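You operate a simulated robot arm through the tools that you are given. There is no shell and no other tool. Be economical: measure what you need, move in short steps, check, and stop when the job is done.

The job below is to be done with a simulated robot arm. You get a single attempt, and the scene is never put back.

Task
Fit the strainer basket, latch its lid, shut its drain, then open the inlet and outlet valves.
Fine: the basket that the white valve card names.

Only the result counts: the job must be done as asked and must still hold three seconds after the hand-in. Knocking over, shifting, dropping, spilling or breaking anything else fails it. Lids that push on must go on centred and level and be pressed home; caps that screw on are set level and turned clockwise until they are tight.

Robot
A 7-joint arm with a two-finger parallel gripper on a trunk, on a base that drives. Base frame: it is fixed to the floor where the robot stands at the start and does not move with it; the origin is under the middle of the robot, x ahead of it, y to its left, z up. Readings come in mm, rad, newtons and seconds.
With the tool pointing down near the work surface it reaches from about 340 to 780 mm from the robot's upright axis, wherever it stands. Its first joint turns from -2.897 to 2.897 rad. Places, roughly: bleed screw [2400, 100, 900]; feed valve lever [1700, 100, 600]; filter valve lever [1500, 0, 800]; front pump switch [1200, 0, 500]; gauge valve lever [2300, 100, 900]; inlet valve lever [1600, 100, 1300]; inside of the strainer [1900, 200, 800]; left wing nut [1500, 100, 900]; loop valve lever [1900, 100, 1400]; mouth of the strainer [1900, 200, 1000]; outlet valve lever [2100, 100, 800]; red handwheel [1700, 0, 1100]; right wing nut [1600, 100, 900]; skid vent lever [2500, 100, 1400]; strainer drain lever [1900, 100, 800]; strainer latch [2000, 100, 1000]. Payload 3.91 kg.
The TCP is the grasp point between the finger pads, 30 mm short of the fingertips. In the tool frame z runs along the fingers and y along their closing line. Largest opening 110 mm; finger width 20, thickness 10; the body of the gripper, 48 by 112 mm, starts 55 mm behind the TCP.
Orientation is that of the tool frame in the base frame, as [roll, pitch, yaw] about the fixed x, y, z axes, in that order (R = Rz(yaw) Ry(pitch) Rx(roll)). With the fingers straight down and closing along the base's y, the tool's x points along the base's -x, its y along +y and its z along -z.

Tools
- The arm moves only by the tool apply_moves. Its argument "targets" is one flat list of numbers, 7 for each row, row after row: the turn, a rotation vector about the base's x, y, z in degrees, then the shift along the base's x, y, z in mm, then the gripper command, from -1 (fully open) to 1 (shut), values between in proportion. In form: [ax, ay, az, x, y, z, grip, ax, ay, az, x, y, z, grip, ...]. A call has 1 to 12 rows; each row is the pose to reach, as a shift and turn from the pose commanded when the call began. A row lasts 0.2 s, in which the tool goes at most 50 mm and 0.15 rad; a call with a longer step from one row to the next is refused whole, and so is a gripper value outside its range. Where a pose cannot be reached the arm comes as near as it can. A force on the tool above 50 N (or 10 N above the force at the start of the call, whichever is more), or a blocked arm, ends the call early, and 0.2 s more pass. Each finger travels about 153 mm/s and halts on what it meets, pressing with about 25 N; the grip force reading is that of the motor and also rises with nothing between the fingers. The clock runs only during rows and for 0.2 s after the last one: add rows that repeat a pose to give the fingers time. The reply holds the time, the measured pose of the TCP, the force on the tool along the base axes, the opening and the grip force, in the units named above and with some noise, with the torque about the TCP (base axes, N m) and any sound that the robot's microphone picked up, and new pictures: "show" is both (left out), scene, wrist or none.
- Cameras (640 x 400 px; columns grow to the right, rows downward): "scene" is now at [3.7, 159.1, 1491]; the picture's right is [0.14, -0.99, 0.00], its down [-0.73, -0.10, -0.68] and it looks along [0.67, 0.09, -0.73] (base axes); focal length 270 px, centre (320, 200). "wrist" rides on the gripper at [77, 7, -114] in the tool frame; the picture's right is [-0.09, 1.00, 0.00], its down [-0.80, -0.07, -0.59] and it looks along [-0.59, -0.05, 0.80] (tool axes); focal length 270 px, centre (320, 200). There is no depth. A picture from a camera that has moved, and an enlarged one, comes with that camera's place and axes in the base frame and with its lens.
- move_column(by): slides the trunk up (or, below 0, down) by that many mm; the arm and the scene camera ride with it, the base frame stays. It gives what a move gives, with no picture.
- base_move(legs): drives the robot by 1 to 6 legs, each [ahead, turn to the left] in mm and rad, along the robot's own axes; the way and the turn of a leg run together, so that a leg with both is an arc; at most 1500 mm and 3.142 rad a leg. The arm and the cameras ride along, it lands a little off, and it stops where it bumps. It gives what a move gives, and a new picture of the scene camera.
- aim_head(pan, tilt): turns the head with the scene camera to pan (to the left, within 2.705 rad either way) and tilt (down, from -0.506 to 1.204), counted from straight ahead of the robot. It gives what a move gives, and a new picture of the scene camera.
- inspect(camera, box): a new picture of the part [left, top, right, bottom] of that camera's present view, enlarged. It takes no simulated time.
- job_done(): hands the job in; it is judged then, once.

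Work in short steps. Places have to be worked out from the pictures, the camera data and where the tool is seen: move nearer, look again, correct. Check each grasp and each placing, and mend what went wrong. You have 120 turns and 260 pictures in all, those below and enlarged ones among them. Open the gripper and draw the arm clear of the work before you hand the job in, unless the task says otherwise; then end with one line.

The tools are called as a command line: name --argument value ..., lists and objects as JSON in quotes. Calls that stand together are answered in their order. apply_moves: Moves the arm, as the interface text tells. Its arguments: {"type":"object","properties":{"targets":{"type":"array"},"show":{"type":"string","enum":["both","scene","wrist","none"]}},"required":["targets"]} The other tools are called the same way: move_column (by) slides the trunk up or down; base_move (legs) drives the base; aim_head (pan, tilt) turns the head that bears the scene camera; inspect (camera, box) takes an enlarged picture of a part of a camera's view; job_done () hands the job in.

At the start:

```text
clock: 0.0
eef_pos: [399.9, 130.3, 1128.1]
orientation: [3.14, 0.001, 3.141]
force: [0.7, -0.2, -0.6]
ft_torque: [0.02, 0.01, -0.04]
gripper_width: 110.1
finger_force: 0.1
trunk travel left (down, up): [-475.0, 135.0]
robot x, y, heading: [3.0, 0.8, 0.002]
head pan, tilt: [0.136, 0.824]
```

scene: 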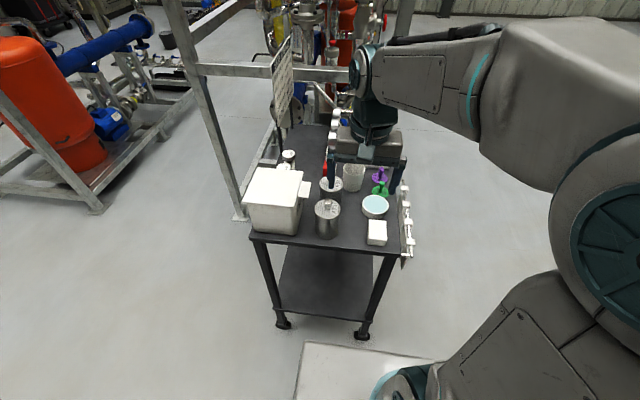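
wrist: 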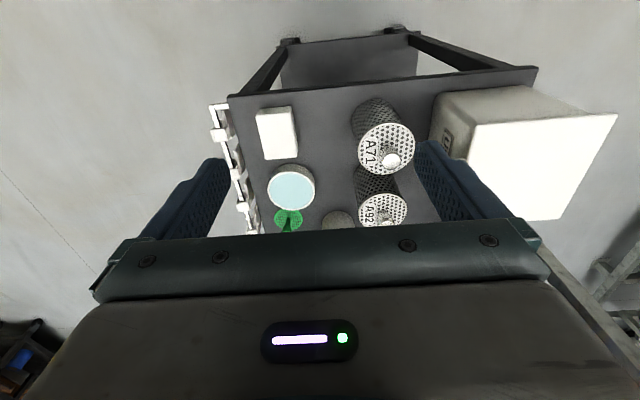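

The cart holds baskets (A71, A92, maybe others). I look closer at the cart and at the skid.

inspect --camera "scene" --box '[230, 120, 430, 260]'

aim_head --pan 0.0 --tilt 0.3

```text
2.86 times, centred on (330, 190) of scene
camera zoom: at [3.7, 159.1, 1491.0], right [0.14, -0.99, 0.0], down [-0.73, -0.1, -0.68], along [0.67, 0.09, -0.73], focal length 771 px, centre (291, 229)
```

zoom: 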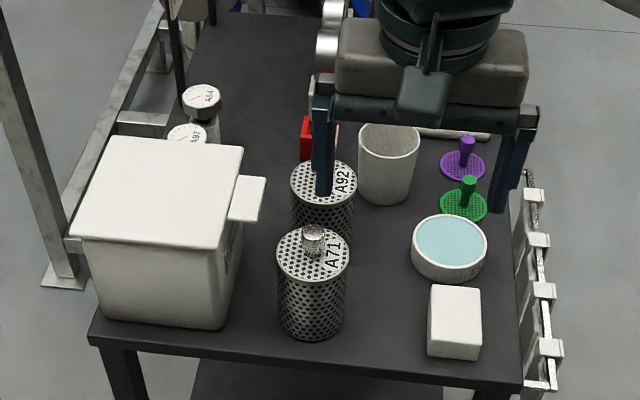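

```text
clock: 0.9
eef_pos: [401.2, 130.5, 1128.6]
orientation: [3.142, -0.001, 3.141]
force: [-0.2, -0.6, 0.3]
ft_torque: [-0.02, 0.0, -0.01]
gripper_width: 109.9
finger_force: 0.1
trunk travel left (down, up): [-475.0, 135.0]
robot x, y, heading: [-3.9, -1.7, 0.001]
head pan, tilt: [0.0, 0.3]
camera scene: at [18.3, 148.4, 1537.3], right [0.0, -1.0, 0.0], down [-0.3, 0.0, -0.95], along [0.95, 0.0, -0.3], focal length 270 px, centre (320, 200)
```

scene: 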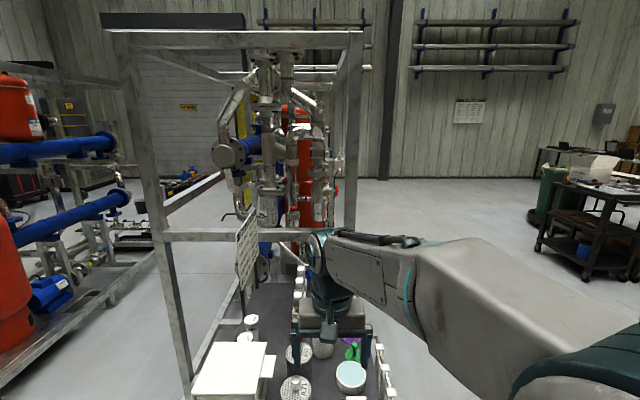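

I look closer at the sign, the skid and the wall notice.

inspect --camera "scene" --box '[200, 40, 360, 300]'

inspect --camera "scene" --box '[440, 90, 500, 130]'

```text
1.54 times, centred on (280, 170) of scene
camera zoom: at [18.3, 148.4, 1537.3], right [0.0, -1.0, 0.0], down [-0.3, 0.0, -0.95], along [0.95, 0.0, -0.3], focal length 415 px, centre (382, 246)
```

zoom: 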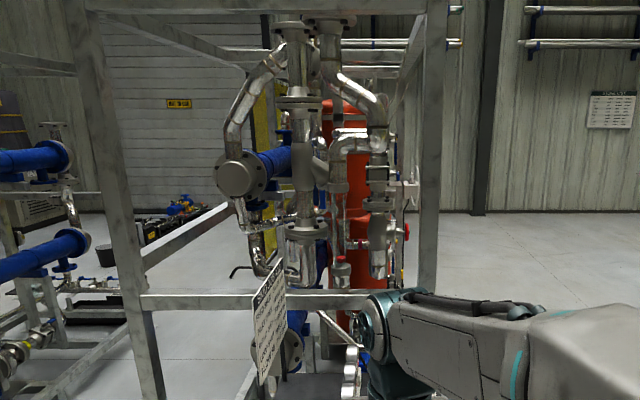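

```text
10.00 times, centred on (470, 110) of scene
camera zoom: at [18.3, 148.4, 1537.3], right [0.0, -1.0, 0.0], down [-0.3, 0.0, -0.95], along [0.95, 0.0, -0.3], focal length 2700 px, centre (-1180, 1100)
```

zoom: 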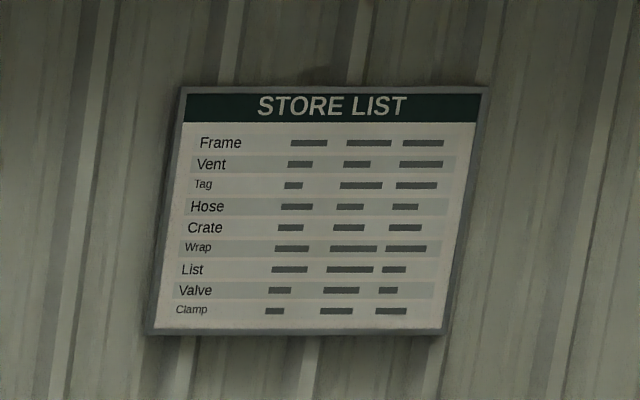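

The sign faces the right side (‑y). I back off, go round to the right of the cart and look at it.

base_move --legs '[[-350, 0], [0, -1.571], [900, 0], [0, 1.571], [700, 0]]'

aim_head --pan 1.3 --tilt 0.5

```text
clock: 18.6
eef_pos: [786.1, -677.0, 1128.3]
orientation: [3.141, 0.0, -3.07]
force: [0.0, -0.3, 0.4]
ft_torque: [-0.02, 0.02, 0.02]
gripper_width: 109.8
finger_force: 0.0
trunk travel left (down, up): [-475.0, 135.0]
robot x, y, heading: [395.0, -837.4, 0.07]
head pan, tilt: [0.0, 0.3]
camera scene: at [403.6, -686.7, 1537.4], right [0.07, -1.0, 0.0], down [-0.3, -0.02, -0.96], along [0.95, 0.07, -0.3], focal length 270 px, centre (320, 200)
```

scene: 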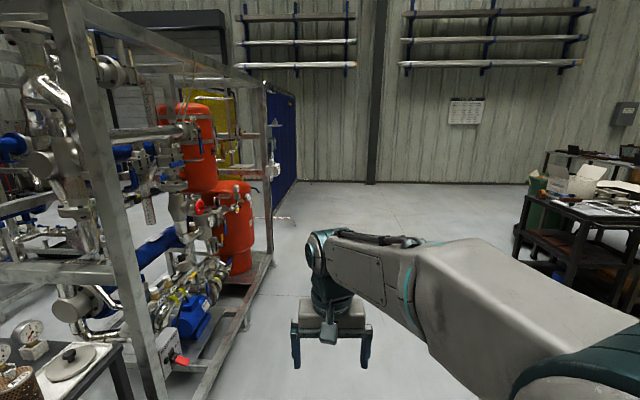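

```text
clock: 20.1
eef_pos: [785.9, -676.2, 1128.0]
orientation: [-3.14, -0.001, -3.069]
force: [0.5, 0.3, 0.0]
ft_torque: [0.02, -0.01, -0.05]
gripper_width: 110.2
finger_force: 0.1
trunk travel left (down, up): [-475.0, 135.0]
robot x, y, heading: [397.3, -838.6, 0.075]
head pan, tilt: [1.3, 0.499]
camera scene: at [328.3, -604.2, 1519.0], right [0.98, -0.2, 0.0], down [-0.1, -0.47, -0.88], along [0.17, 0.86, -0.48], focal length 270 px, centre (320, 200)
```

scene: 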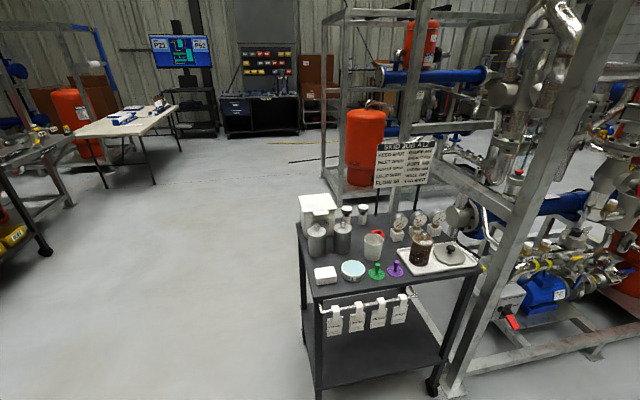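

Sign, and tags hanging on the cart, are visible; I zoom in on them all.

inspect --camera "scene" --box '[365, 135, 445, 190]'

inspect --camera "scene" --box '[320, 285, 416, 345]'

inspect --camera "scene" --box '[290, 185, 490, 300]'

inspect --camera "scene" --box '[140, 25, 220, 75]'

```text
7.27 times, centred on (405, 162) of scene
camera zoom: at [328.3, -604.2, 1519.0], right [0.98, -0.2, 0.0], down [-0.1, -0.47, -0.88], along [0.17, 0.86, -0.48], focal length 1963 px, centre (-298, 473)
```

zoom: 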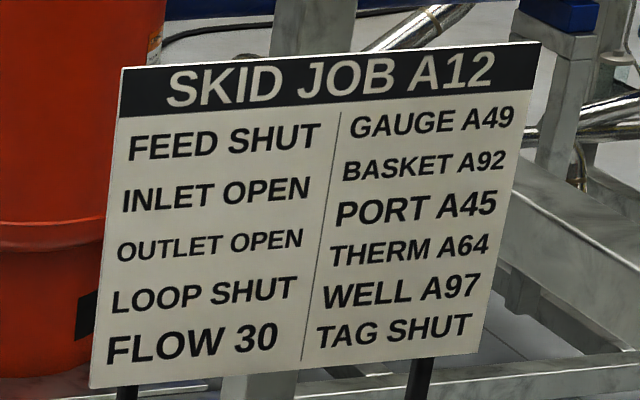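

```text
6.67 times, centred on (368, 315) of scene
camera zoom: at [328.3, -604.2, 1519.0], right [0.98, -0.2, 0.0], down [-0.1, -0.47, -0.88], along [0.17, 0.86, -0.48], focal length 1800 px, centre (0, -567)
```

zoom: 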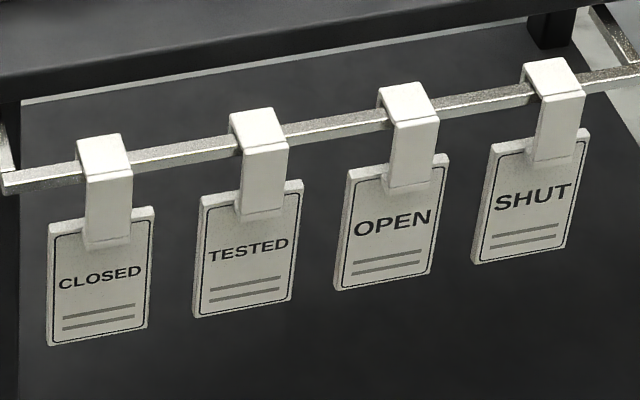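

```text
3.20 times, centred on (390, 242) of scene
camera zoom: at [328.3, -604.2, 1519.0], right [0.98, -0.2, 0.0], down [-0.1, -0.47, -0.88], along [0.17, 0.86, -0.48], focal length 864 px, centre (96, 64)
```

zoom: 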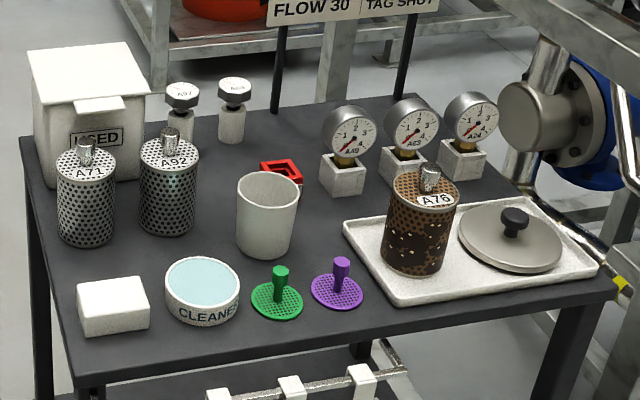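

```text
8.00 times, centred on (180, 50) of scene
camera zoom: at [328.3, -604.2, 1519.0], right [0.98, -0.2, 0.0], down [-0.1, -0.47, -0.88], along [0.17, 0.86, -0.48], focal length 2160 px, centre (1440, 1400)
```

zoom: 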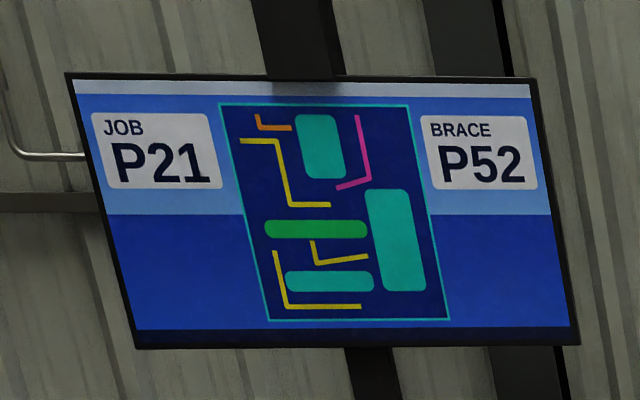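

The card names basket A92. Next I look at the skid from its front side: drive ahead to x≈1500 and look left.

base_move --legs '[[0, -0.07], [1350, 0]]'

aim_head --pan 1.57 --tilt 0.4

```text
clock: 27.3
eef_pos: [2148.7, -729.9, 1128.6]
orientation: [-3.141, -0.001, 3.118]
force: [-0.3, -0.9, -0.6]
ft_torque: [-0.02, 0.01, -0.05]
gripper_width: 109.9
finger_force: 0.1
trunk travel left (down, up): [-475.0, 135.0]
robot x, y, heading: [1746.6, -850.2, -0.029]
head pan, tilt: [1.3, 0.499]
camera scene: at [1700.1, -614.0, 1519.0], right [0.96, -0.29, 0.0], down [-0.14, -0.46, -0.88], along [0.26, 0.84, -0.48], focal length 270 px, centre (320, 200)
```

scene: 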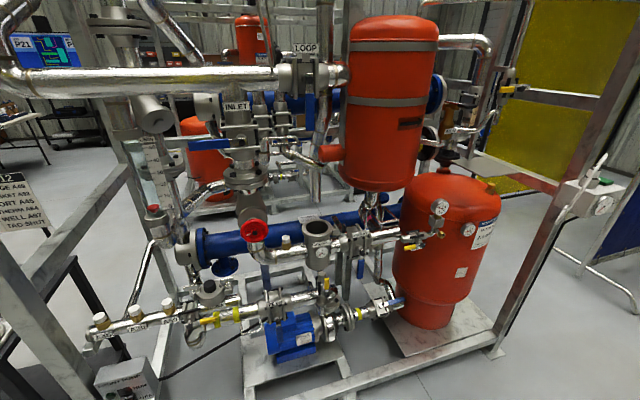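

```text
clock: 28.0
eef_pos: [2149.2, -731.0, 1128.0]
orientation: [3.141, -0.001, 3.118]
force: [-0.4, 0.2, -0.1]
ft_torque: [0.0, -0.05, -0.04]
gripper_width: 110.1
finger_force: 0.1
trunk travel left (down, up): [-475.0, 135.0]
robot x, y, heading: [1740.9, -853.0, -0.024]
head pan, tilt: [1.571, 0.4]
camera scene: at [1675.8, -608.4, 1528.1], right [1.0, -0.03, 0.0], down [-0.01, -0.39, -0.92], along [0.02, 0.92, -0.39], focal length 270 px, centre (320, 200)
```

scene: 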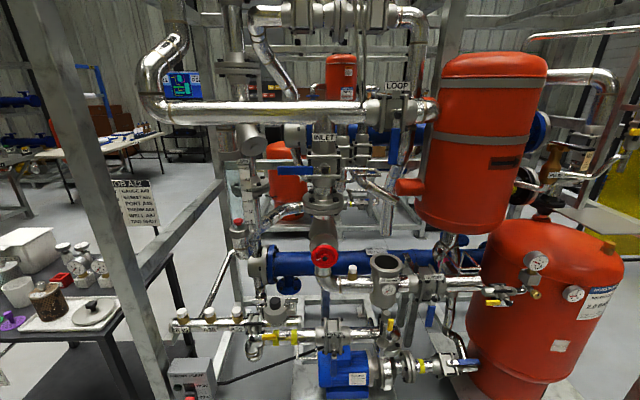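

I zoom on strainer and valves.

inspect --camera "scene" --box '[340, 230, 480, 350]'

inspect --camera "scene" --box '[240, 70, 440, 240]'

inspect --camera "scene" --box '[160, 230, 520, 400]'

```text
3.33 times, centred on (410, 290) of scene
camera zoom: at [1675.8, -608.4, 1528.1], right [1.0, -0.03, 0.0], down [-0.01, -0.39, -0.92], along [0.02, 0.92, -0.39], focal length 900 px, centre (20, -100)
```

zoom: 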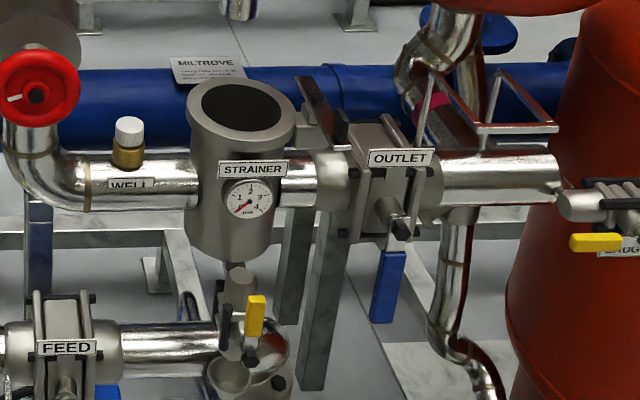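

```text
2.35 times, centred on (340, 155) of scene
camera zoom: at [1675.8, -608.4, 1528.1], right [1.0, -0.03, 0.0], down [-0.01, -0.39, -0.92], along [0.02, 0.92, -0.39], focal length 635 px, centre (273, 306)
```

zoom: 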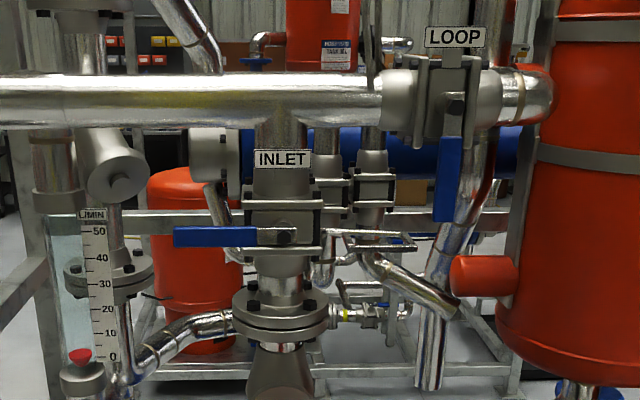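

```text
1.78 times, centred on (340, 315) of scene
camera zoom: at [1675.8, -608.4, 1528.1], right [1.0, -0.03, 0.0], down [-0.01, -0.39, -0.92], along [0.02, 0.92, -0.39], focal length 480 px, centre (284, -4)
```

zoom: 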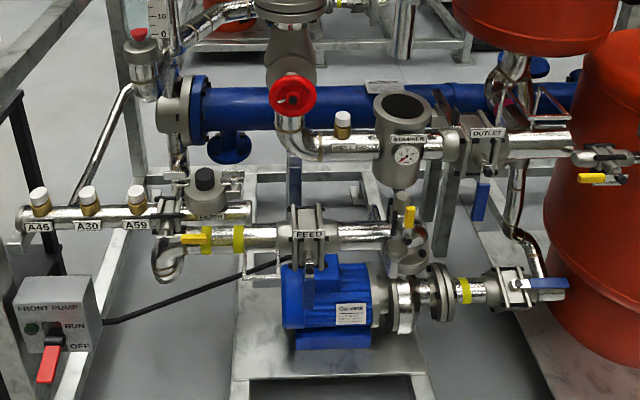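

Strainer is open with no lid on it; the lid is presumably the one on the tray. Everything is clear; drive back to the cart to face it (+y).

base_move --legs '[[0, 0.024], [-1090, 0], [0, 1.571], [250, 0]]'

aim_head --pan 0.0 --tilt 0.75

```text
clock: 39.2
eef_pos: [543.0, -184.8, 1128.7]
orientation: [3.141, 0.0, -1.587]
force: [0.0, 0.6, 0.2]
ft_torque: [-0.02, 0.03, -0.03]
gripper_width: 110.4
finger_force: 0.1
trunk travel left (down, up): [-475.0, 135.0]
robot x, y, heading: [666.6, -588.2, 1.554]
head pan, tilt: [1.571, 0.4]
camera scene: at [425.8, -660.8, 1528.1], right [0.02, 1.0, 0.0], down [0.39, -0.01, -0.92], along [-0.92, 0.01, -0.39], focal length 270 px, centre (320, 200)
```

scene: 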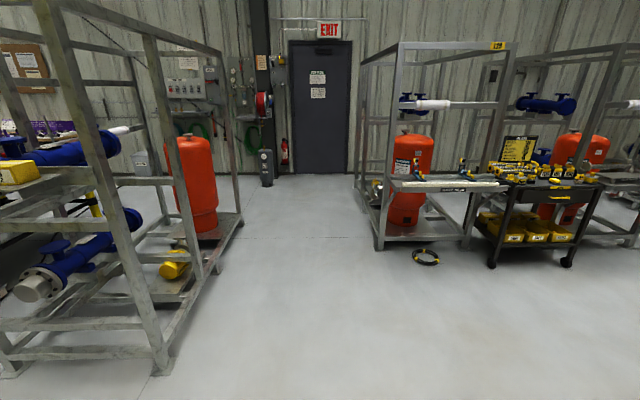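

```text
clock: 40.9
eef_pos: [543.5, -185.2, 1129.5]
orientation: [-3.141, 0.002, -1.587]
force: [-0.1, -0.2, 0.1]
ft_torque: [0.01, 0.02, 0.04]
gripper_width: 109.9
finger_force: 0.1
trunk travel left (down, up): [-475.0, 135.0]
robot x, y, heading: [668.7, -587.5, 1.553]
head pan, tilt: [0.0, 0.75]
camera scene: at [519.7, -579.8, 1497.0], right [1.0, -0.01, 0.0], down [-0.01, -0.68, -0.73], along [0.01, 0.73, -0.68], focal length 270 px, centre (320, 200)
```

scene: 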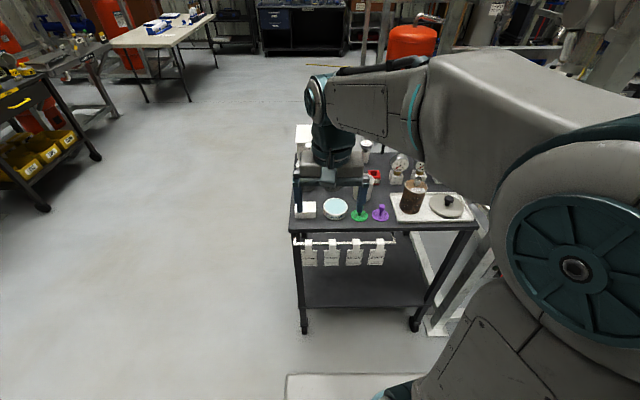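

Moving ahead 140 mm puts everything on the cart in reach; then I look with the wrist camera.

base_move --legs '[[140, 0]]'

apply_moves --targets '[0, 0, 0, 0, 30, 0, -1, 0, 0, 0, 0, 60, 10, -1]' --show "wrist"

```text
clock: 42.2
eef_pos: [544.7, -42.7, 1128.7]
orientation: [-3.141, 0.0, -1.583]
force: [0.2, -0.9, 0.5]
ft_torque: [0.02, -0.03, 0.01]
gripper_width: 109.7
finger_force: 0.2
trunk travel left (down, up): [-475.0, 135.0]
robot x, y, heading: [673.1, -449.2, 1.559]
head pan, tilt: [0.0, 0.75]
camera scene: at [521.6, -438.7, 1497.0], right [1.0, -0.01, 0.0], down [-0.01, -0.68, -0.73], along [0.01, 0.73, -0.68], focal length 270 px, centre (320, 200)
```

scene: 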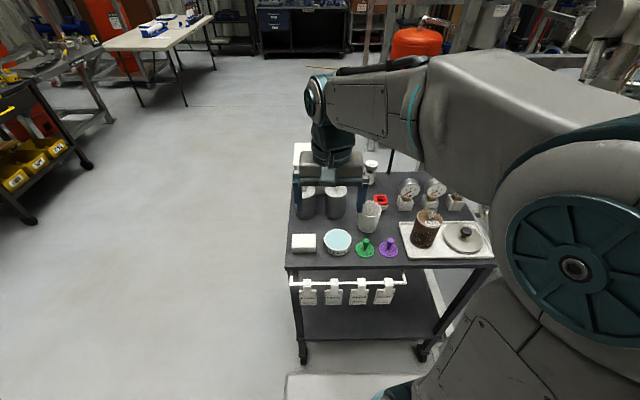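

```text
clock: 42.8
eef_pos: [545.0, 18.7, 1137.9]
orientation: [3.141, -0.003, -1.584]
force: [0.1, -0.2, 0.7]
ft_torque: [-0.04, -0.02, -0.02]
gripper_width: 110.1
finger_force: 0.0
trunk travel left (down, up): [-475.0, 135.0]
robot x, y, heading: [666.7, -448.3, 1.562]
head pan, tilt: [0.0, 0.75]
camera wrist: at [537.4, -59.5, 1253.3], right [-0.99, 0.1, 0.0], down [0.08, 0.8, 0.59], along [0.06, 0.59, -0.8], focal length 270 px, centre (320, 200)
```

wrist: 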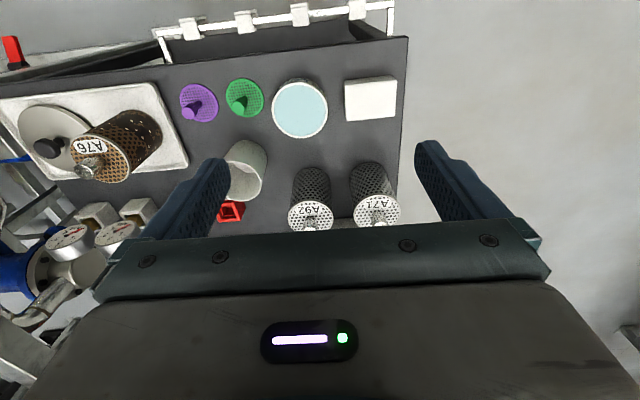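

A92's knob is near (575, 197, ~965). I move above it at partial opening and look again.

apply_moves --targets '[0, 0, 0, 8, 45, 0, -0.5, 0, 0, 0, 16, 90, 0, 0, 0, 0, 0, 24, 135, 0, 0.1, 0, 0, 0, 30, 177, 0, 0.1, 0, 0, 0, 30, 177, -40, 0.1, 0, 0, 0, 30, 177, -70, 0.1]'

```text
clock: 44.2
eef_pos: [573.4, 191.3, 1064.9]
orientation: [3.141, 0.001, -1.581]
force: [0.2, -0.3, 0.4]
ft_torque: [0.0, 0.0, -0.02]
gripper_width: 49.7
finger_force: 0.1
trunk travel left (down, up): [-475.0, 135.0]
robot x, y, heading: [668.9, -447.9, 1.557]
head pan, tilt: [0.0, 0.75]
camera scene: at [521.6, -439.3, 1497.0], right [1.0, -0.01, 0.0], down [-0.01, -0.68, -0.73], along [0.01, 0.73, -0.68], focal length 270 px, centre (320, 200)
camera wrist: at [566.1, 113.9, 1181.7], right [-0.99, 0.1, 0.0], down [0.08, 0.8, 0.59], along [0.06, 0.59, -0.8], focal length 270 px, centre (320, 200)
```

scene: 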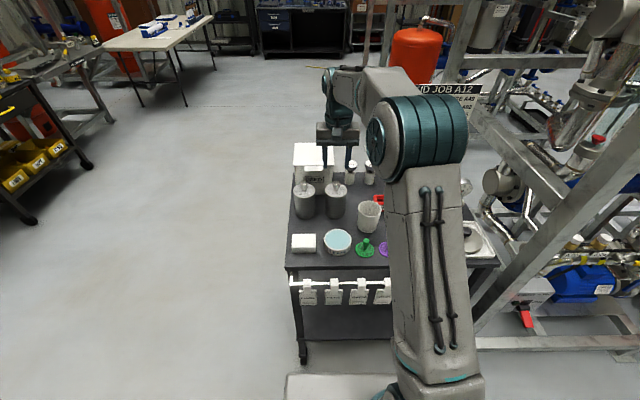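
wrist: 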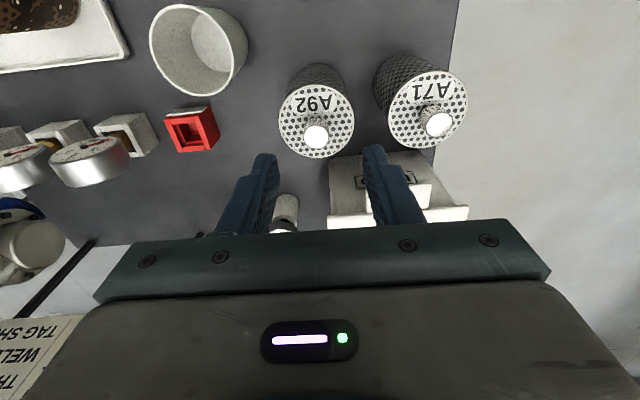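

Knob appears ~18 mm further in +y than the tool axis. I shift and descend a bit to check.

apply_moves --targets '[0, 0, 0, 3, 16, 0, 0.1, 0, 0, 0, 6, 18, -40, 0.1]' --show "wrist"

```text
clock: 44.8
eef_pos: [579.6, 211.5, 1028.1]
orientation: [3.141, 0.001, -1.583]
force: [1.0, 0.2, -0.3]
ft_torque: [0.02, -0.04, -0.01]
gripper_width: 49.5
finger_force: 0.0
trunk travel left (down, up): [-475.0, 135.0]
robot x, y, heading: [671.8, -445.6, 1.562]
head pan, tilt: [0.0, 0.75]
camera wrist: at [572.3, 132.8, 1142.3], right [-0.99, 0.1, 0.0], down [0.08, 0.8, 0.59], along [0.06, 0.59, -0.8], focal length 270 px, centre (320, 200)
```

wrist: 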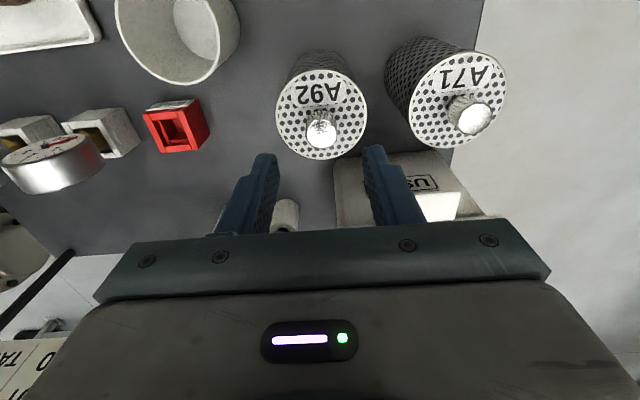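

Aligned within ~2 mm. I descend 38 mm and check.

apply_moves --targets '[0, 0, 0, 0, 0, -20, 0.1, 0, 0, 0, -1, -1, -42, 0.1]' --show "wrist"

```text
clock: 45.4
eef_pos: [578.0, 210.4, 985.3]
orientation: [3.14, 0.001, -1.583]
force: [-0.4, -0.4, 0.1]
ft_torque: [0.0, -0.02, -0.02]
gripper_width: 49.4
finger_force: 0.1
trunk travel left (down, up): [-475.0, 135.0]
robot x, y, heading: [671.6, -448.6, 1.558]
head pan, tilt: [0.0, 0.75]
camera wrist: at [570.6, 132.2, 1101.5], right [-0.99, 0.1, 0.0], down [0.08, 0.8, 0.59], along [0.06, 0.59, -0.8], focal length 270 px, centre (320, 200)
```

wrist: 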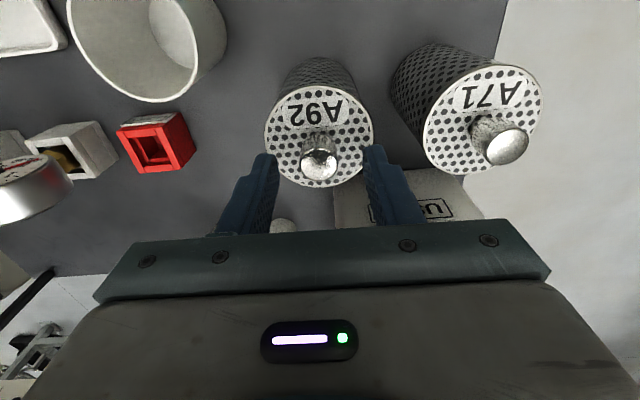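

Knob is between the tips. I go down 16 mm more and close.

apply_moves --targets '[0, 0, 0, 0, -2, -16, 0.1, 0, 0, 0, 0, -2, -16, 0.6, 0, 0, 0, 0, -2, -16, 1, 0, 0, 0, 0, -2, -16, 1, 0, 0, 0, 0, -2, -16, 1]' --show "wrist"

```text
clock: 46.6
eef_pos: [577.9, 207.7, 970.8]
orientation: [-3.141, -0.002, -1.584]
force: [-0.6, 0.9, 2.1]
ft_torque: [0.01, 0.02, -0.02]
gripper_width: 21.0
finger_force: 25.3
trunk travel left (down, up): [-475.0, 135.0]
robot x, y, heading: [670.1, -447.0, 1.556]
head pan, tilt: [0.0, 0.75]
camera wrist: at [570.0, 130.1, 1085.5], right [-0.99, 0.1, 0.0], down [0.08, 0.8, 0.59], along [0.06, 0.59, -0.8], focal length 270 px, centre (320, 200)
```

wrist: 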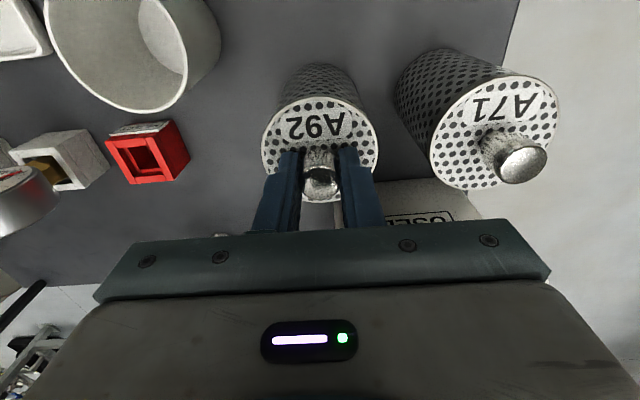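

Knob held at 21 mm. Lift straight up.

apply_moves --targets '[0, 0, 0, 0, 0, 20, 1, 0, 0, 0, 0, 0, 60, 1, 0, 0, 0, 0, 0, 105, 1, 0, 0, 0, 0, 0, 150, 1, 0, 0, 0, 0, 0, 190, 1, 0, 0, 0, 0, 0, 190, 1]'

```text
clock: 48.0
eef_pos: [579.4, 209.5, 1160.7]
orientation: [-3.14, 0.0, -1.583]
force: [-0.9, -0.1, 0.3]
ft_torque: [0.01, 0.01, 0.03]
gripper_width: 0.2
finger_force: 25.0
trunk travel left (down, up): [-475.0, 135.0]
robot x, y, heading: [670.2, -446.7, 1.559]
head pan, tilt: [0.0, 0.75]
camera scene: at [521.7, -439.3, 1497.0], right [1.0, -0.01, 0.0], down [-0.01, -0.68, -0.73], along [0.01, 0.73, -0.68], focal length 270 px, centre (320, 200)
camera wrist: at [572.1, 131.1, 1276.6], right [-0.99, 0.1, 0.0], down [0.08, 0.8, 0.59], along [0.06, 0.59, -0.8], focal length 270 px, centre (320, 200)
```

scene: 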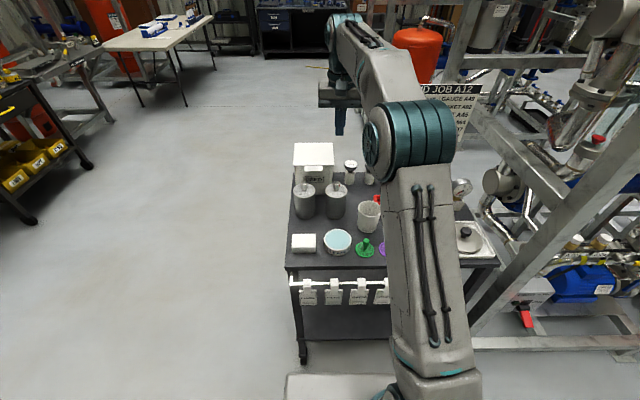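
wrist: 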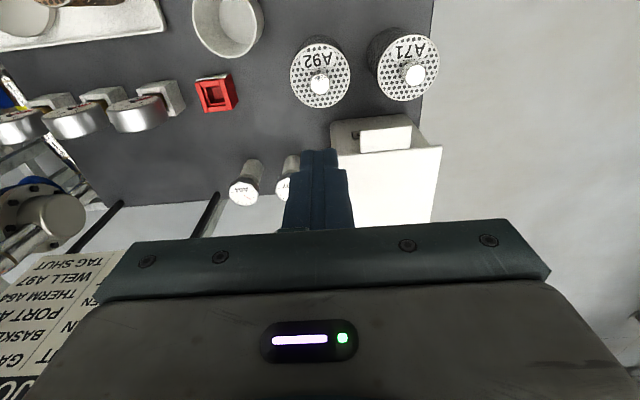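

The knob slipped out; the basket still stands in place. I regrip deeper, checking for contact with the basket top.

apply_moves --targets '[0, 0, 0, 0, 0, 0, 0.1, 0, 0, 0, 0, 0, -40, 0.1, 0, 0, 0, 0, 0, -80, 0.1, 0, 0, 0, 0, -1, -120, 0.1, 0, 0, 0, 0, -2, -160, 0.1, 0, 0, 0, 0, -2, -188, 0.1, 0, 0, 0, 0, -2, -194, 0.1, 0, 0, 0, 0, -2, -198, 0.1]' --show "wrist"

inspect --camera "wrist" --box '[220, 90, 420, 215]'

```text
clock: 49.8
eef_pos: [581.2, 205.5, 969.4]
orientation: [3.139, 0.012, -1.584]
force: [1.4, -0.3, 45.3]
ft_torque: [-0.22, -0.16, 0.0]
gripper_width: 49.4
finger_force: 0.0
trunk travel left (down, up): [-475.0, 135.0]
robot x, y, heading: [668.6, -447.4, 1.56]
head pan, tilt: [0.0, 0.75]
camera wrist: at [573.4, 126.4, 1084.2], right [-0.99, 0.1, 0.0], down [0.08, 0.79, 0.6], along [0.06, 0.6, -0.8], focal length 270 px, centre (320, 200)
```

wrist: 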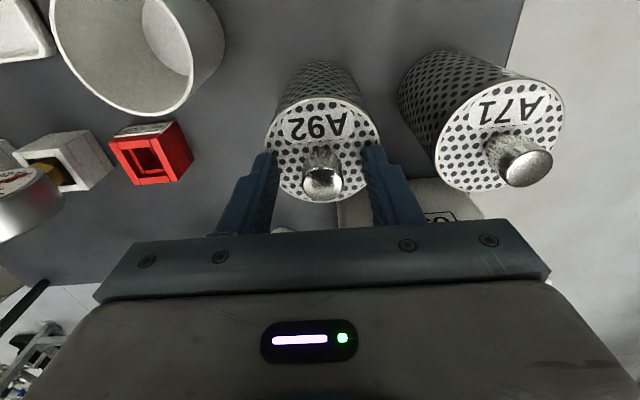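

```text
3.20 times, centred on (320, 152) of wrist
camera zoom: at [573.4, 126.4, 1084.2], right [-0.99, 0.1, 0.0], down [0.08, 0.79, 0.6], along [0.06, 0.6, -0.8], focal length 865 px, centre (320, 352)
```

zoom: 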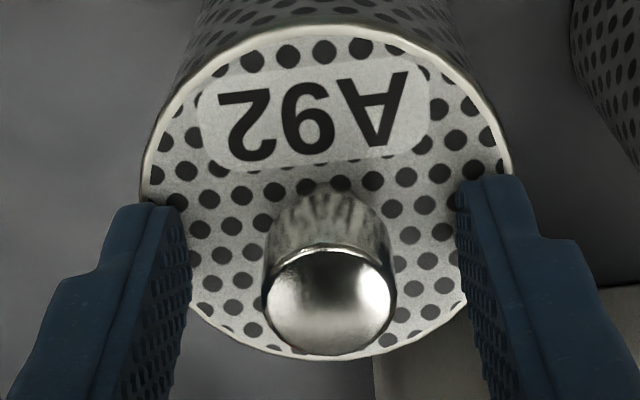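

Tips rest on the basket top. I ease up 2 mm, close longer, then lift slowly to test.

apply_moves --targets '[0, 0, 0, 0, 1, 6, 0.1, 0, 0, 0, 0, 1, 6, 0.6, 0, 0, 0, 0, 1, 6, 1, 0, 0, 0, 0, 1, 6, 1, 0, 0, 0, 0, 1, 6, 1, 0, 0, 0, 0, 1, 6, 1, 0, 0, 0, 0, 1, 8, 1, 0, 0, 0, 0, 1, 11, 1, 0, 0, 0, 0, 1, 14, 1, 0, 0, 0, 0, 1, 17, 1]' --show "wrist"

inspect --camera "wrist" --box '[220, 90, 420, 215]'

```text
clock: 52.0
eef_pos: [579.9, 206.6, 978.7]
orientation: [-3.141, -0.004, -1.583]
force: [0.1, 0.2, -1.6]
ft_torque: [-0.03, 0.02, -0.01]
gripper_width: 20.9
finger_force: 25.4
trunk travel left (down, up): [-475.0, 135.0]
robot x, y, heading: [671.5, -450.1, 1.558]
head pan, tilt: [0.0, 0.75]
camera wrist: at [571.9, 129.5, 1094.8], right [-0.99, 0.1, 0.0], down [0.08, 0.8, 0.59], along [0.06, 0.59, -0.8], focal length 270 px, centre (320, 200)
```

wrist: 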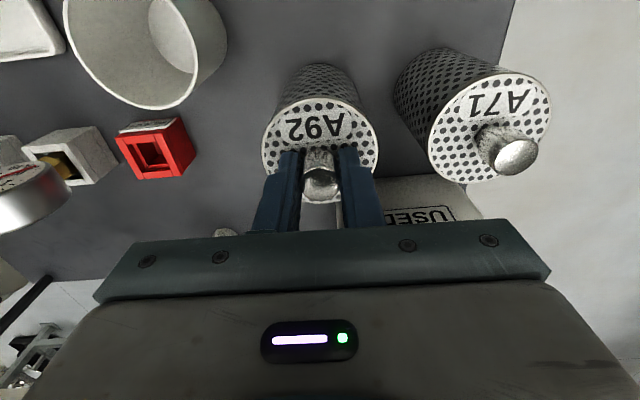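

```text
3.20 times, centred on (320, 152) of wrist
camera zoom: at [571.9, 129.5, 1094.8], right [-0.99, 0.1, 0.0], down [0.08, 0.8, 0.59], along [0.06, 0.59, -0.8], focal length 865 px, centre (320, 352)
```

zoom: 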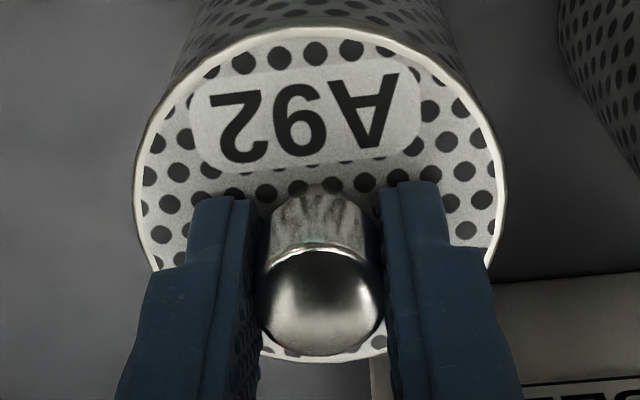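

It holds and rises with the gripper. I continue lifting slowly.

apply_moves --targets '[0, 0, 0, 0, 0, 6, 1, 0, 0, 0, 0, 0, 14, 1, 0, 0, 0, 0, 0, 24, 1, 0, 0, 0, 0, 0, 34, 1, 0, 0, 0, 0, 0, 44, 1, 0, 0, 0, 0, 0, 54, 1, 0, 0, 0, 0, 0, 64, 1, 0, 0, 0, 0, 0, 74, 1, 0, 0, 0, 0, 0, 84, 1, 0, 0, 0, 0, 0, 92, 1, 0, 0, 0, 0, 0, 96, 1]' --show "wrist"

```text
clock: 54.4
eef_pos: [580.7, 207.2, 1075.6]
orientation: [3.141, 0.0, -1.583]
force: [0.3, -0.2, -0.4]
ft_torque: [-0.02, 0.07, 0.02]
gripper_width: 21.0
finger_force: 24.9
trunk travel left (down, up): [-475.0, 135.0]
robot x, y, heading: [672.9, -444.8, 1.558]
head pan, tilt: [0.0, 0.75]
camera wrist: at [572.9, 129.7, 1191.2], right [-0.99, 0.1, 0.0], down [0.08, 0.8, 0.59], along [0.06, 0.59, -0.8], focal length 270 px, centre (320, 200)
```

wrist: 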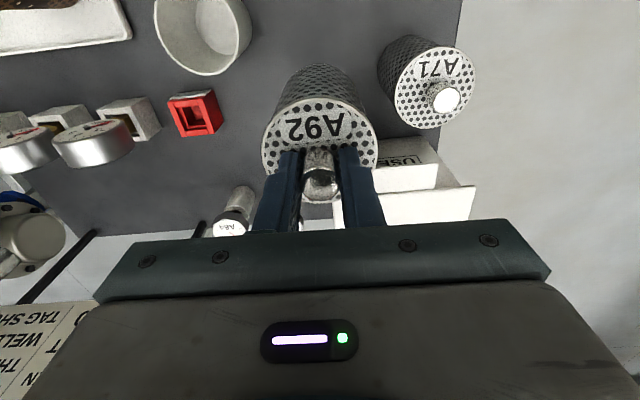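

Held firmly. I lift 60 mm more and retract toward the robot.

apply_moves --targets '[0, 0, 0, 0, 0, 8, 1, 0, 0, 0, 0, 0, 20, 1, 0, 0, 0, 0, 0, 34, 1, 0, 0, 0, 0, 0, 48, 1, 0, 0, 0, 0, -4, 60, 1, 0, 0, 0, 0, -14, 66, 1, 0, 0, 0, 0, -30, 70, 1, 0, 0, 0, 0, -48, 70, 1, 0, 0, 0, 0, -66, 70, 1, 0, 0, 0, 0, -84, 70, 1, 0, 0, 0, 0, -100, 70, 1, 0, 0, 0, 0, -108, 70, 1]' --show "none"

apply_moves --targets '[0, 0, 0, 0, -8, 0, 1, 0, 0, 0, 0, -24, 0, 1, 0, 0, 0, 0, -44, 0, 1, 0, 0, 0, 0, -64, 0, 1, 0, 0, 0, 0, -84, 0, 1, 0, 0, 0, 0, -104, 0, 1, 0, 0, 0, 0, -120, 0, 1, 0, 0, 0, 0, -130, 0, 1]' --show "both"

```text
clock: 57.0
eef_pos: [579.3, 98.6, 1144.8]
orientation: [3.141, 0.0, -1.584]
force: [-0.7, -0.5, -1.7]
ft_torque: [0.02, -0.01, 0.01]
gripper_width: 20.9
finger_force: 24.9
trunk travel left (down, up): [-475.0, 135.0]
robot x, y, heading: [667.3, -444.1, 1.558]
head pan, tilt: [0.0, 0.75]
```

```text
clock: 58.8
eef_pos: [578.1, -31.0, 1144.6]
orientation: [-3.14, 0.0, -1.584]
force: [-0.7, 0.0, -0.6]
ft_torque: [0.0, 0.0, 0.02]
gripper_width: 20.8
finger_force: 25.1
trunk travel left (down, up): [-475.0, 135.0]
robot x, y, heading: [670.0, -443.2, 1.557]
head pan, tilt: [0.0, 0.75]
camera scene: at [521.7, -439.5, 1497.0], right [1.0, -0.01, 0.0], down [-0.01, -0.68, -0.73], along [0.01, 0.73, -0.68], focal length 270 px, centre (320, 200)
camera wrist: at [571.0, -108.0, 1260.3], right [-0.99, 0.1, 0.0], down [0.08, 0.8, 0.59], along [0.06, 0.59, -0.8], focal length 270 px, centre (320, 200)
```

scene: 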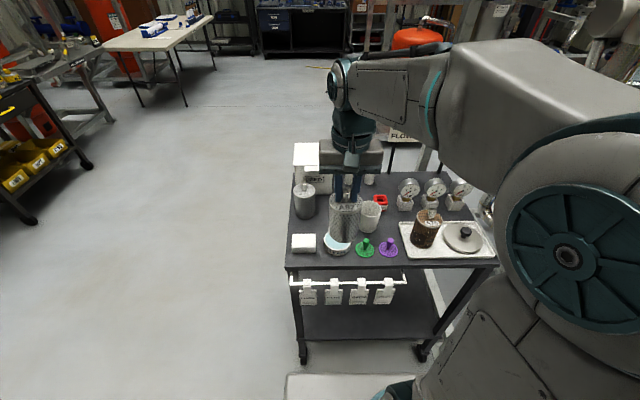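
wrist: 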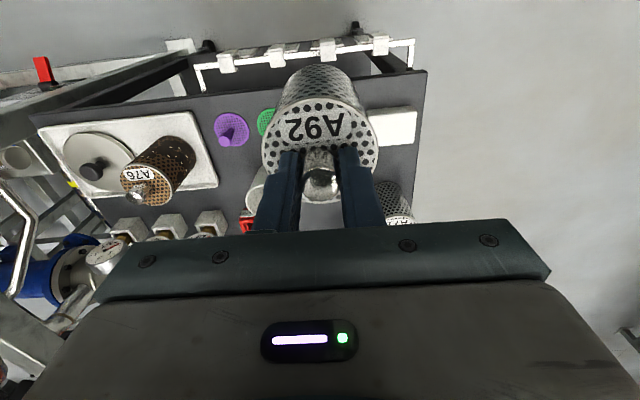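

Basket is safely off the cart. I drive back, right, and face the strainer, stopping at a distance for a look.

base_move --legs '[[-380, 0], [0, -1.557], [1270, 0], [0, 1.571]]'

apply_moves --targets '[0, 0, 0, 0, 0, 0, 1]' --show "wrist"

```text
clock: 74.6
eef_pos: [1842.8, -377.5, 1145.5]
orientation: [3.142, -0.002, -1.59]
force: [0.7, 0.1, -0.8]
ft_torque: [0.02, -0.01, 0.01]
gripper_width: 21.0
finger_force: 24.6
trunk travel left (down, up): [-475.0, 135.0]
robot x, y, heading: [1931.7, -793.0, 1.551]
head pan, tilt: [0.0, 0.75]
camera scene: at [1783.9, -786.5, 1497.0], right [1.0, -0.02, 0.0], down [-0.01, -0.68, -0.73], along [0.01, 0.73, -0.68], focal length 270 px, centre (320, 200)
```

scene: 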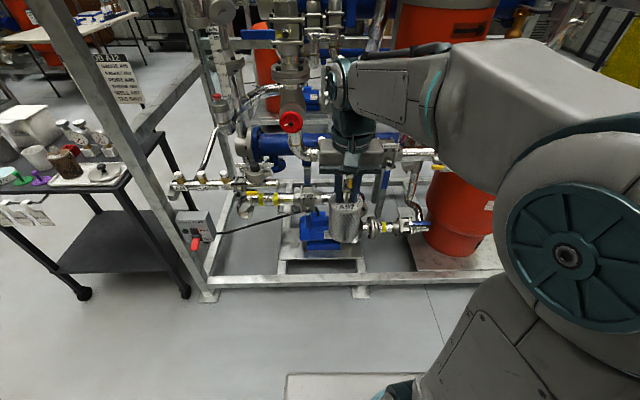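

```text
clock: 75.0
eef_pos: [1844.9, -377.2, 1144.5]
orientation: [3.141, 0.002, -1.593]
force: [0.3, -0.4, -0.8]
ft_torque: [0.01, 0.02, 0.01]
gripper_width: 21.2
finger_force: 25.2
trunk travel left (down, up): [-475.0, 135.0]
robot x, y, heading: [1931.4, -792.0, 1.547]
head pan, tilt: [0.0, 0.75]
camera wrist: at [1835.9, -455.1, 1260.2], right [-0.99, 0.11, 0.0], down [0.09, 0.8, 0.59], along [0.06, 0.59, -0.8], focal length 270 px, centre (320, 200)
```

wrist: 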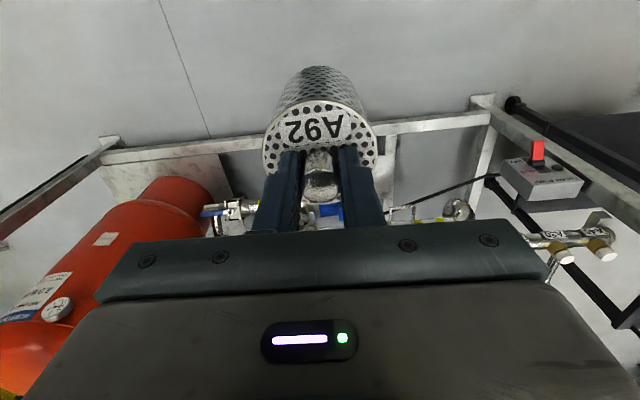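

Arm hides the strainer here. I shift 260 mm to the right and a bit nearer, so the head camera can see the strainer to the left of the gripper.

base_move --legs '[[0, -1.55], [270, 0], [0, 1.571], [150, 0]]'

inspect --camera "scene" --box '[150, 0, 350, 250]'

```text
clock: 85.6
eef_pos: [2098.8, -230.6, 1145.5]
orientation: [3.141, 0.0, -1.552]
force: [-0.7, 0.0, -0.1]
ft_torque: [0.02, 0.0, -0.01]
gripper_width: 20.8
finger_force: 25.1
trunk travel left (down, up): [-475.0, 135.0]
robot x, y, heading: [2203.0, -645.3, 1.581]
head pan, tilt: [0.0, 0.75]
camera scene: at [2054.1, -642.0, 1497.0], right [1.0, 0.02, 0.0], down [0.01, -0.68, -0.73], along [-0.01, 0.73, -0.68], focal length 270 px, centre (320, 200)
```

scene: 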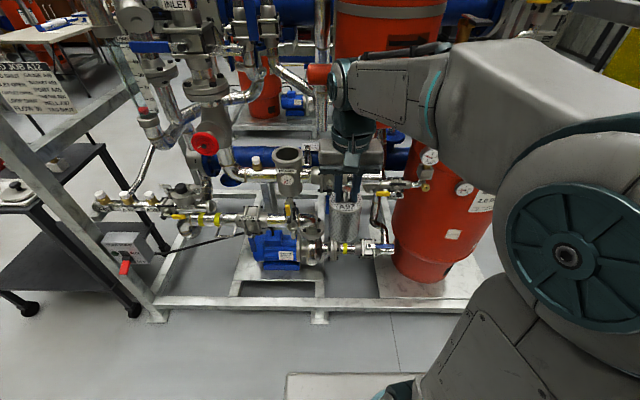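

```text
1.60 times, centred on (250, 125) of scene
camera zoom: at [2054.1, -642.0, 1497.0], right [1.0, 0.02, 0.0], down [0.01, -0.68, -0.73], along [-0.01, 0.73, -0.68], focal length 432 px, centre (432, 320)
```

zoom: 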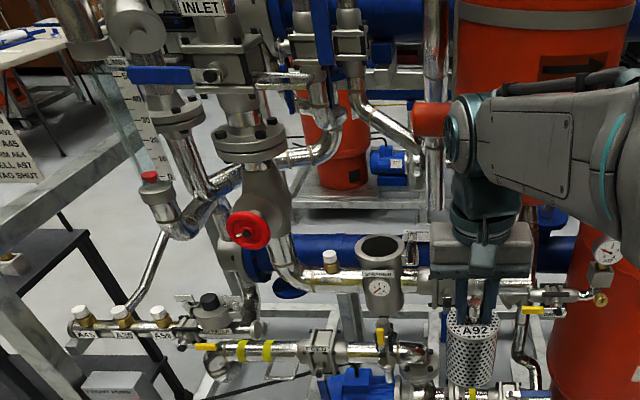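

Mouth rim triangulates to about (1926, 175, 956). The LOOP lever hangs above it, so I tilt the head up to measure it and the arm clearance.

aim_head --pan 0.2 --tilt 0.2

inspect --camera "scene" --box '[100, 30, 420, 330]'

```text
clock: 86.5
eef_pos: [2100.4, -231.4, 1144.1]
orientation: [3.142, 0.0, -1.553]
force: [0.1, 0.3, -0.3]
ft_torque: [-0.02, 0.02, 0.0]
gripper_width: 20.3
finger_force: 25.7
trunk travel left (down, up): [-475.0, 135.0]
robot x, y, heading: [2203.4, -650.5, 1.59]
head pan, tilt: [0.201, 0.201]
camera scene: at [2035.4, -634.6, 1546.6], right [0.98, 0.22, 0.0], down [0.04, -0.2, -0.98], along [-0.21, 0.96, -0.2], focal length 270 px, centre (320, 200)
```

scene: 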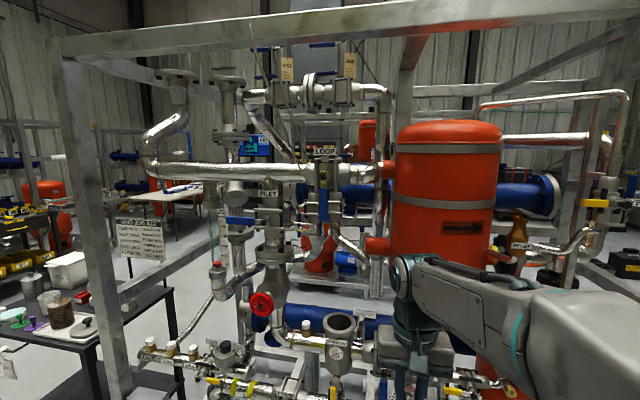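

```text
1.33 times, centred on (260, 180) of scene
camera zoom: at [2035.4, -634.6, 1546.6], right [0.98, 0.22, 0.0], down [0.04, -0.2, -0.98], along [-0.21, 0.96, -0.2], focal length 360 px, centre (400, 227)
```

zoom: 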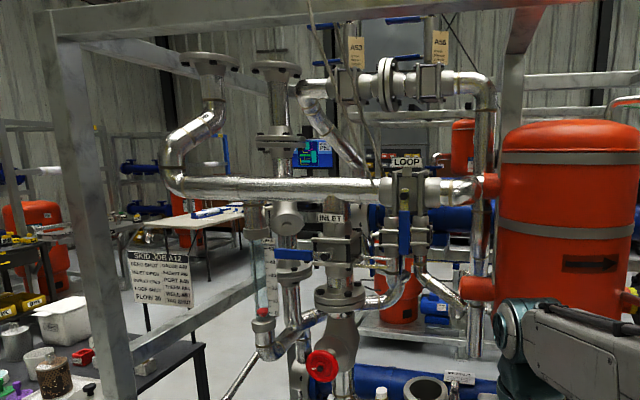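

Loop lever bottom is at ~(1888, 86, 1335); strainer is at (1926,175). I'll come in from the right so the wrist passes beside the lever: first move base 110 mm further right and the tool to its left.

base_move --legs '[[0, -1.58], [110, 0], [0, 1.571]]'

apply_moves --targets '[0, 0, 0, -8, 0, 0, 1, 0, 0, 0, -24, 0, 0, 1, 0, 0, 0, -44, 0, 0, 1, 0, 0, 0, -64, 0, 0, 1, 0, 0, 0, -84, 0, 0, 1, 0, 0, 0, -104, 0, 0, 1, 0, 0, 0, -124, 0, 0, 1, 0, 0, 0, -144, 0, 0, 1, 0, 0, 0, -160, 0, 0, 1, 0, 0, 0, -170, 0, 0, 1]' --show "none"

aim_head --pan 0.35 --tilt 0.6

```text
clock: 95.5
eef_pos: [2217.9, -229.9, 1144.4]
orientation: [3.141, 0.0, -1.573]
force: [0.2, 0.8, -0.6]
ft_torque: [0.0, -0.01, -0.03]
gripper_width: 21.2
finger_force: 25.8
trunk travel left (down, up): [-475.0, 135.0]
robot x, y, heading: [2315.3, -645.6, 1.57]
head pan, tilt: [0.201, 0.201]
camera scene: at [2146.8, -632.3, 1546.7], right [0.98, 0.2, 0.0], down [0.04, -0.2, -0.98], along [-0.19, 0.96, -0.2], focal length 270 px, centre (320, 200)
```

scene: 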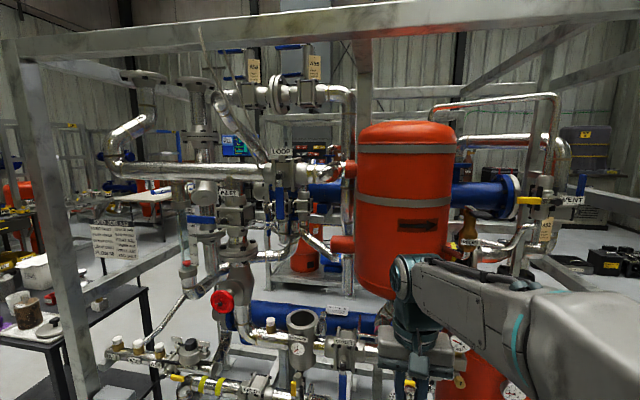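

```text
clock: 97.7
eef_pos: [2049.7, -230.2, 1144.9]
orientation: [-3.141, 0.0, -1.572]
force: [0.5, 0.5, -1.9]
ft_torque: [-0.02, 0.01, 0.0]
gripper_width: 21.1
finger_force: 24.7
trunk travel left (down, up): [-475.0, 135.0]
robot x, y, heading: [2318.1, -645.6, 1.571]
head pan, tilt: [0.201, 0.201]
```

```text
clock: 98.5
eef_pos: [2049.5, -229.9, 1146.3]
orientation: [-3.141, 0.0, -1.572]
force: [0.6, 1.6, -1.1]
ft_torque: [-0.01, -0.02, 0.01]
gripper_width: 20.9
finger_force: 25.0
trunk travel left (down, up): [-475.0, 135.0]
robot x, y, heading: [2309.5, -641.6, 1.567]
head pan, tilt: [0.351, 0.6]
camera scene: at [2135.0, -640.5, 1510.0], right [0.94, 0.34, 0.0], down [0.19, -0.53, -0.83], along [-0.28, 0.78, -0.56], focal length 270 px, centre (320, 200)
```

scene: 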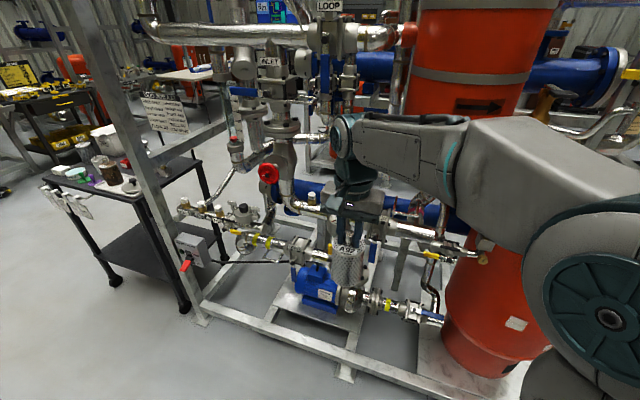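

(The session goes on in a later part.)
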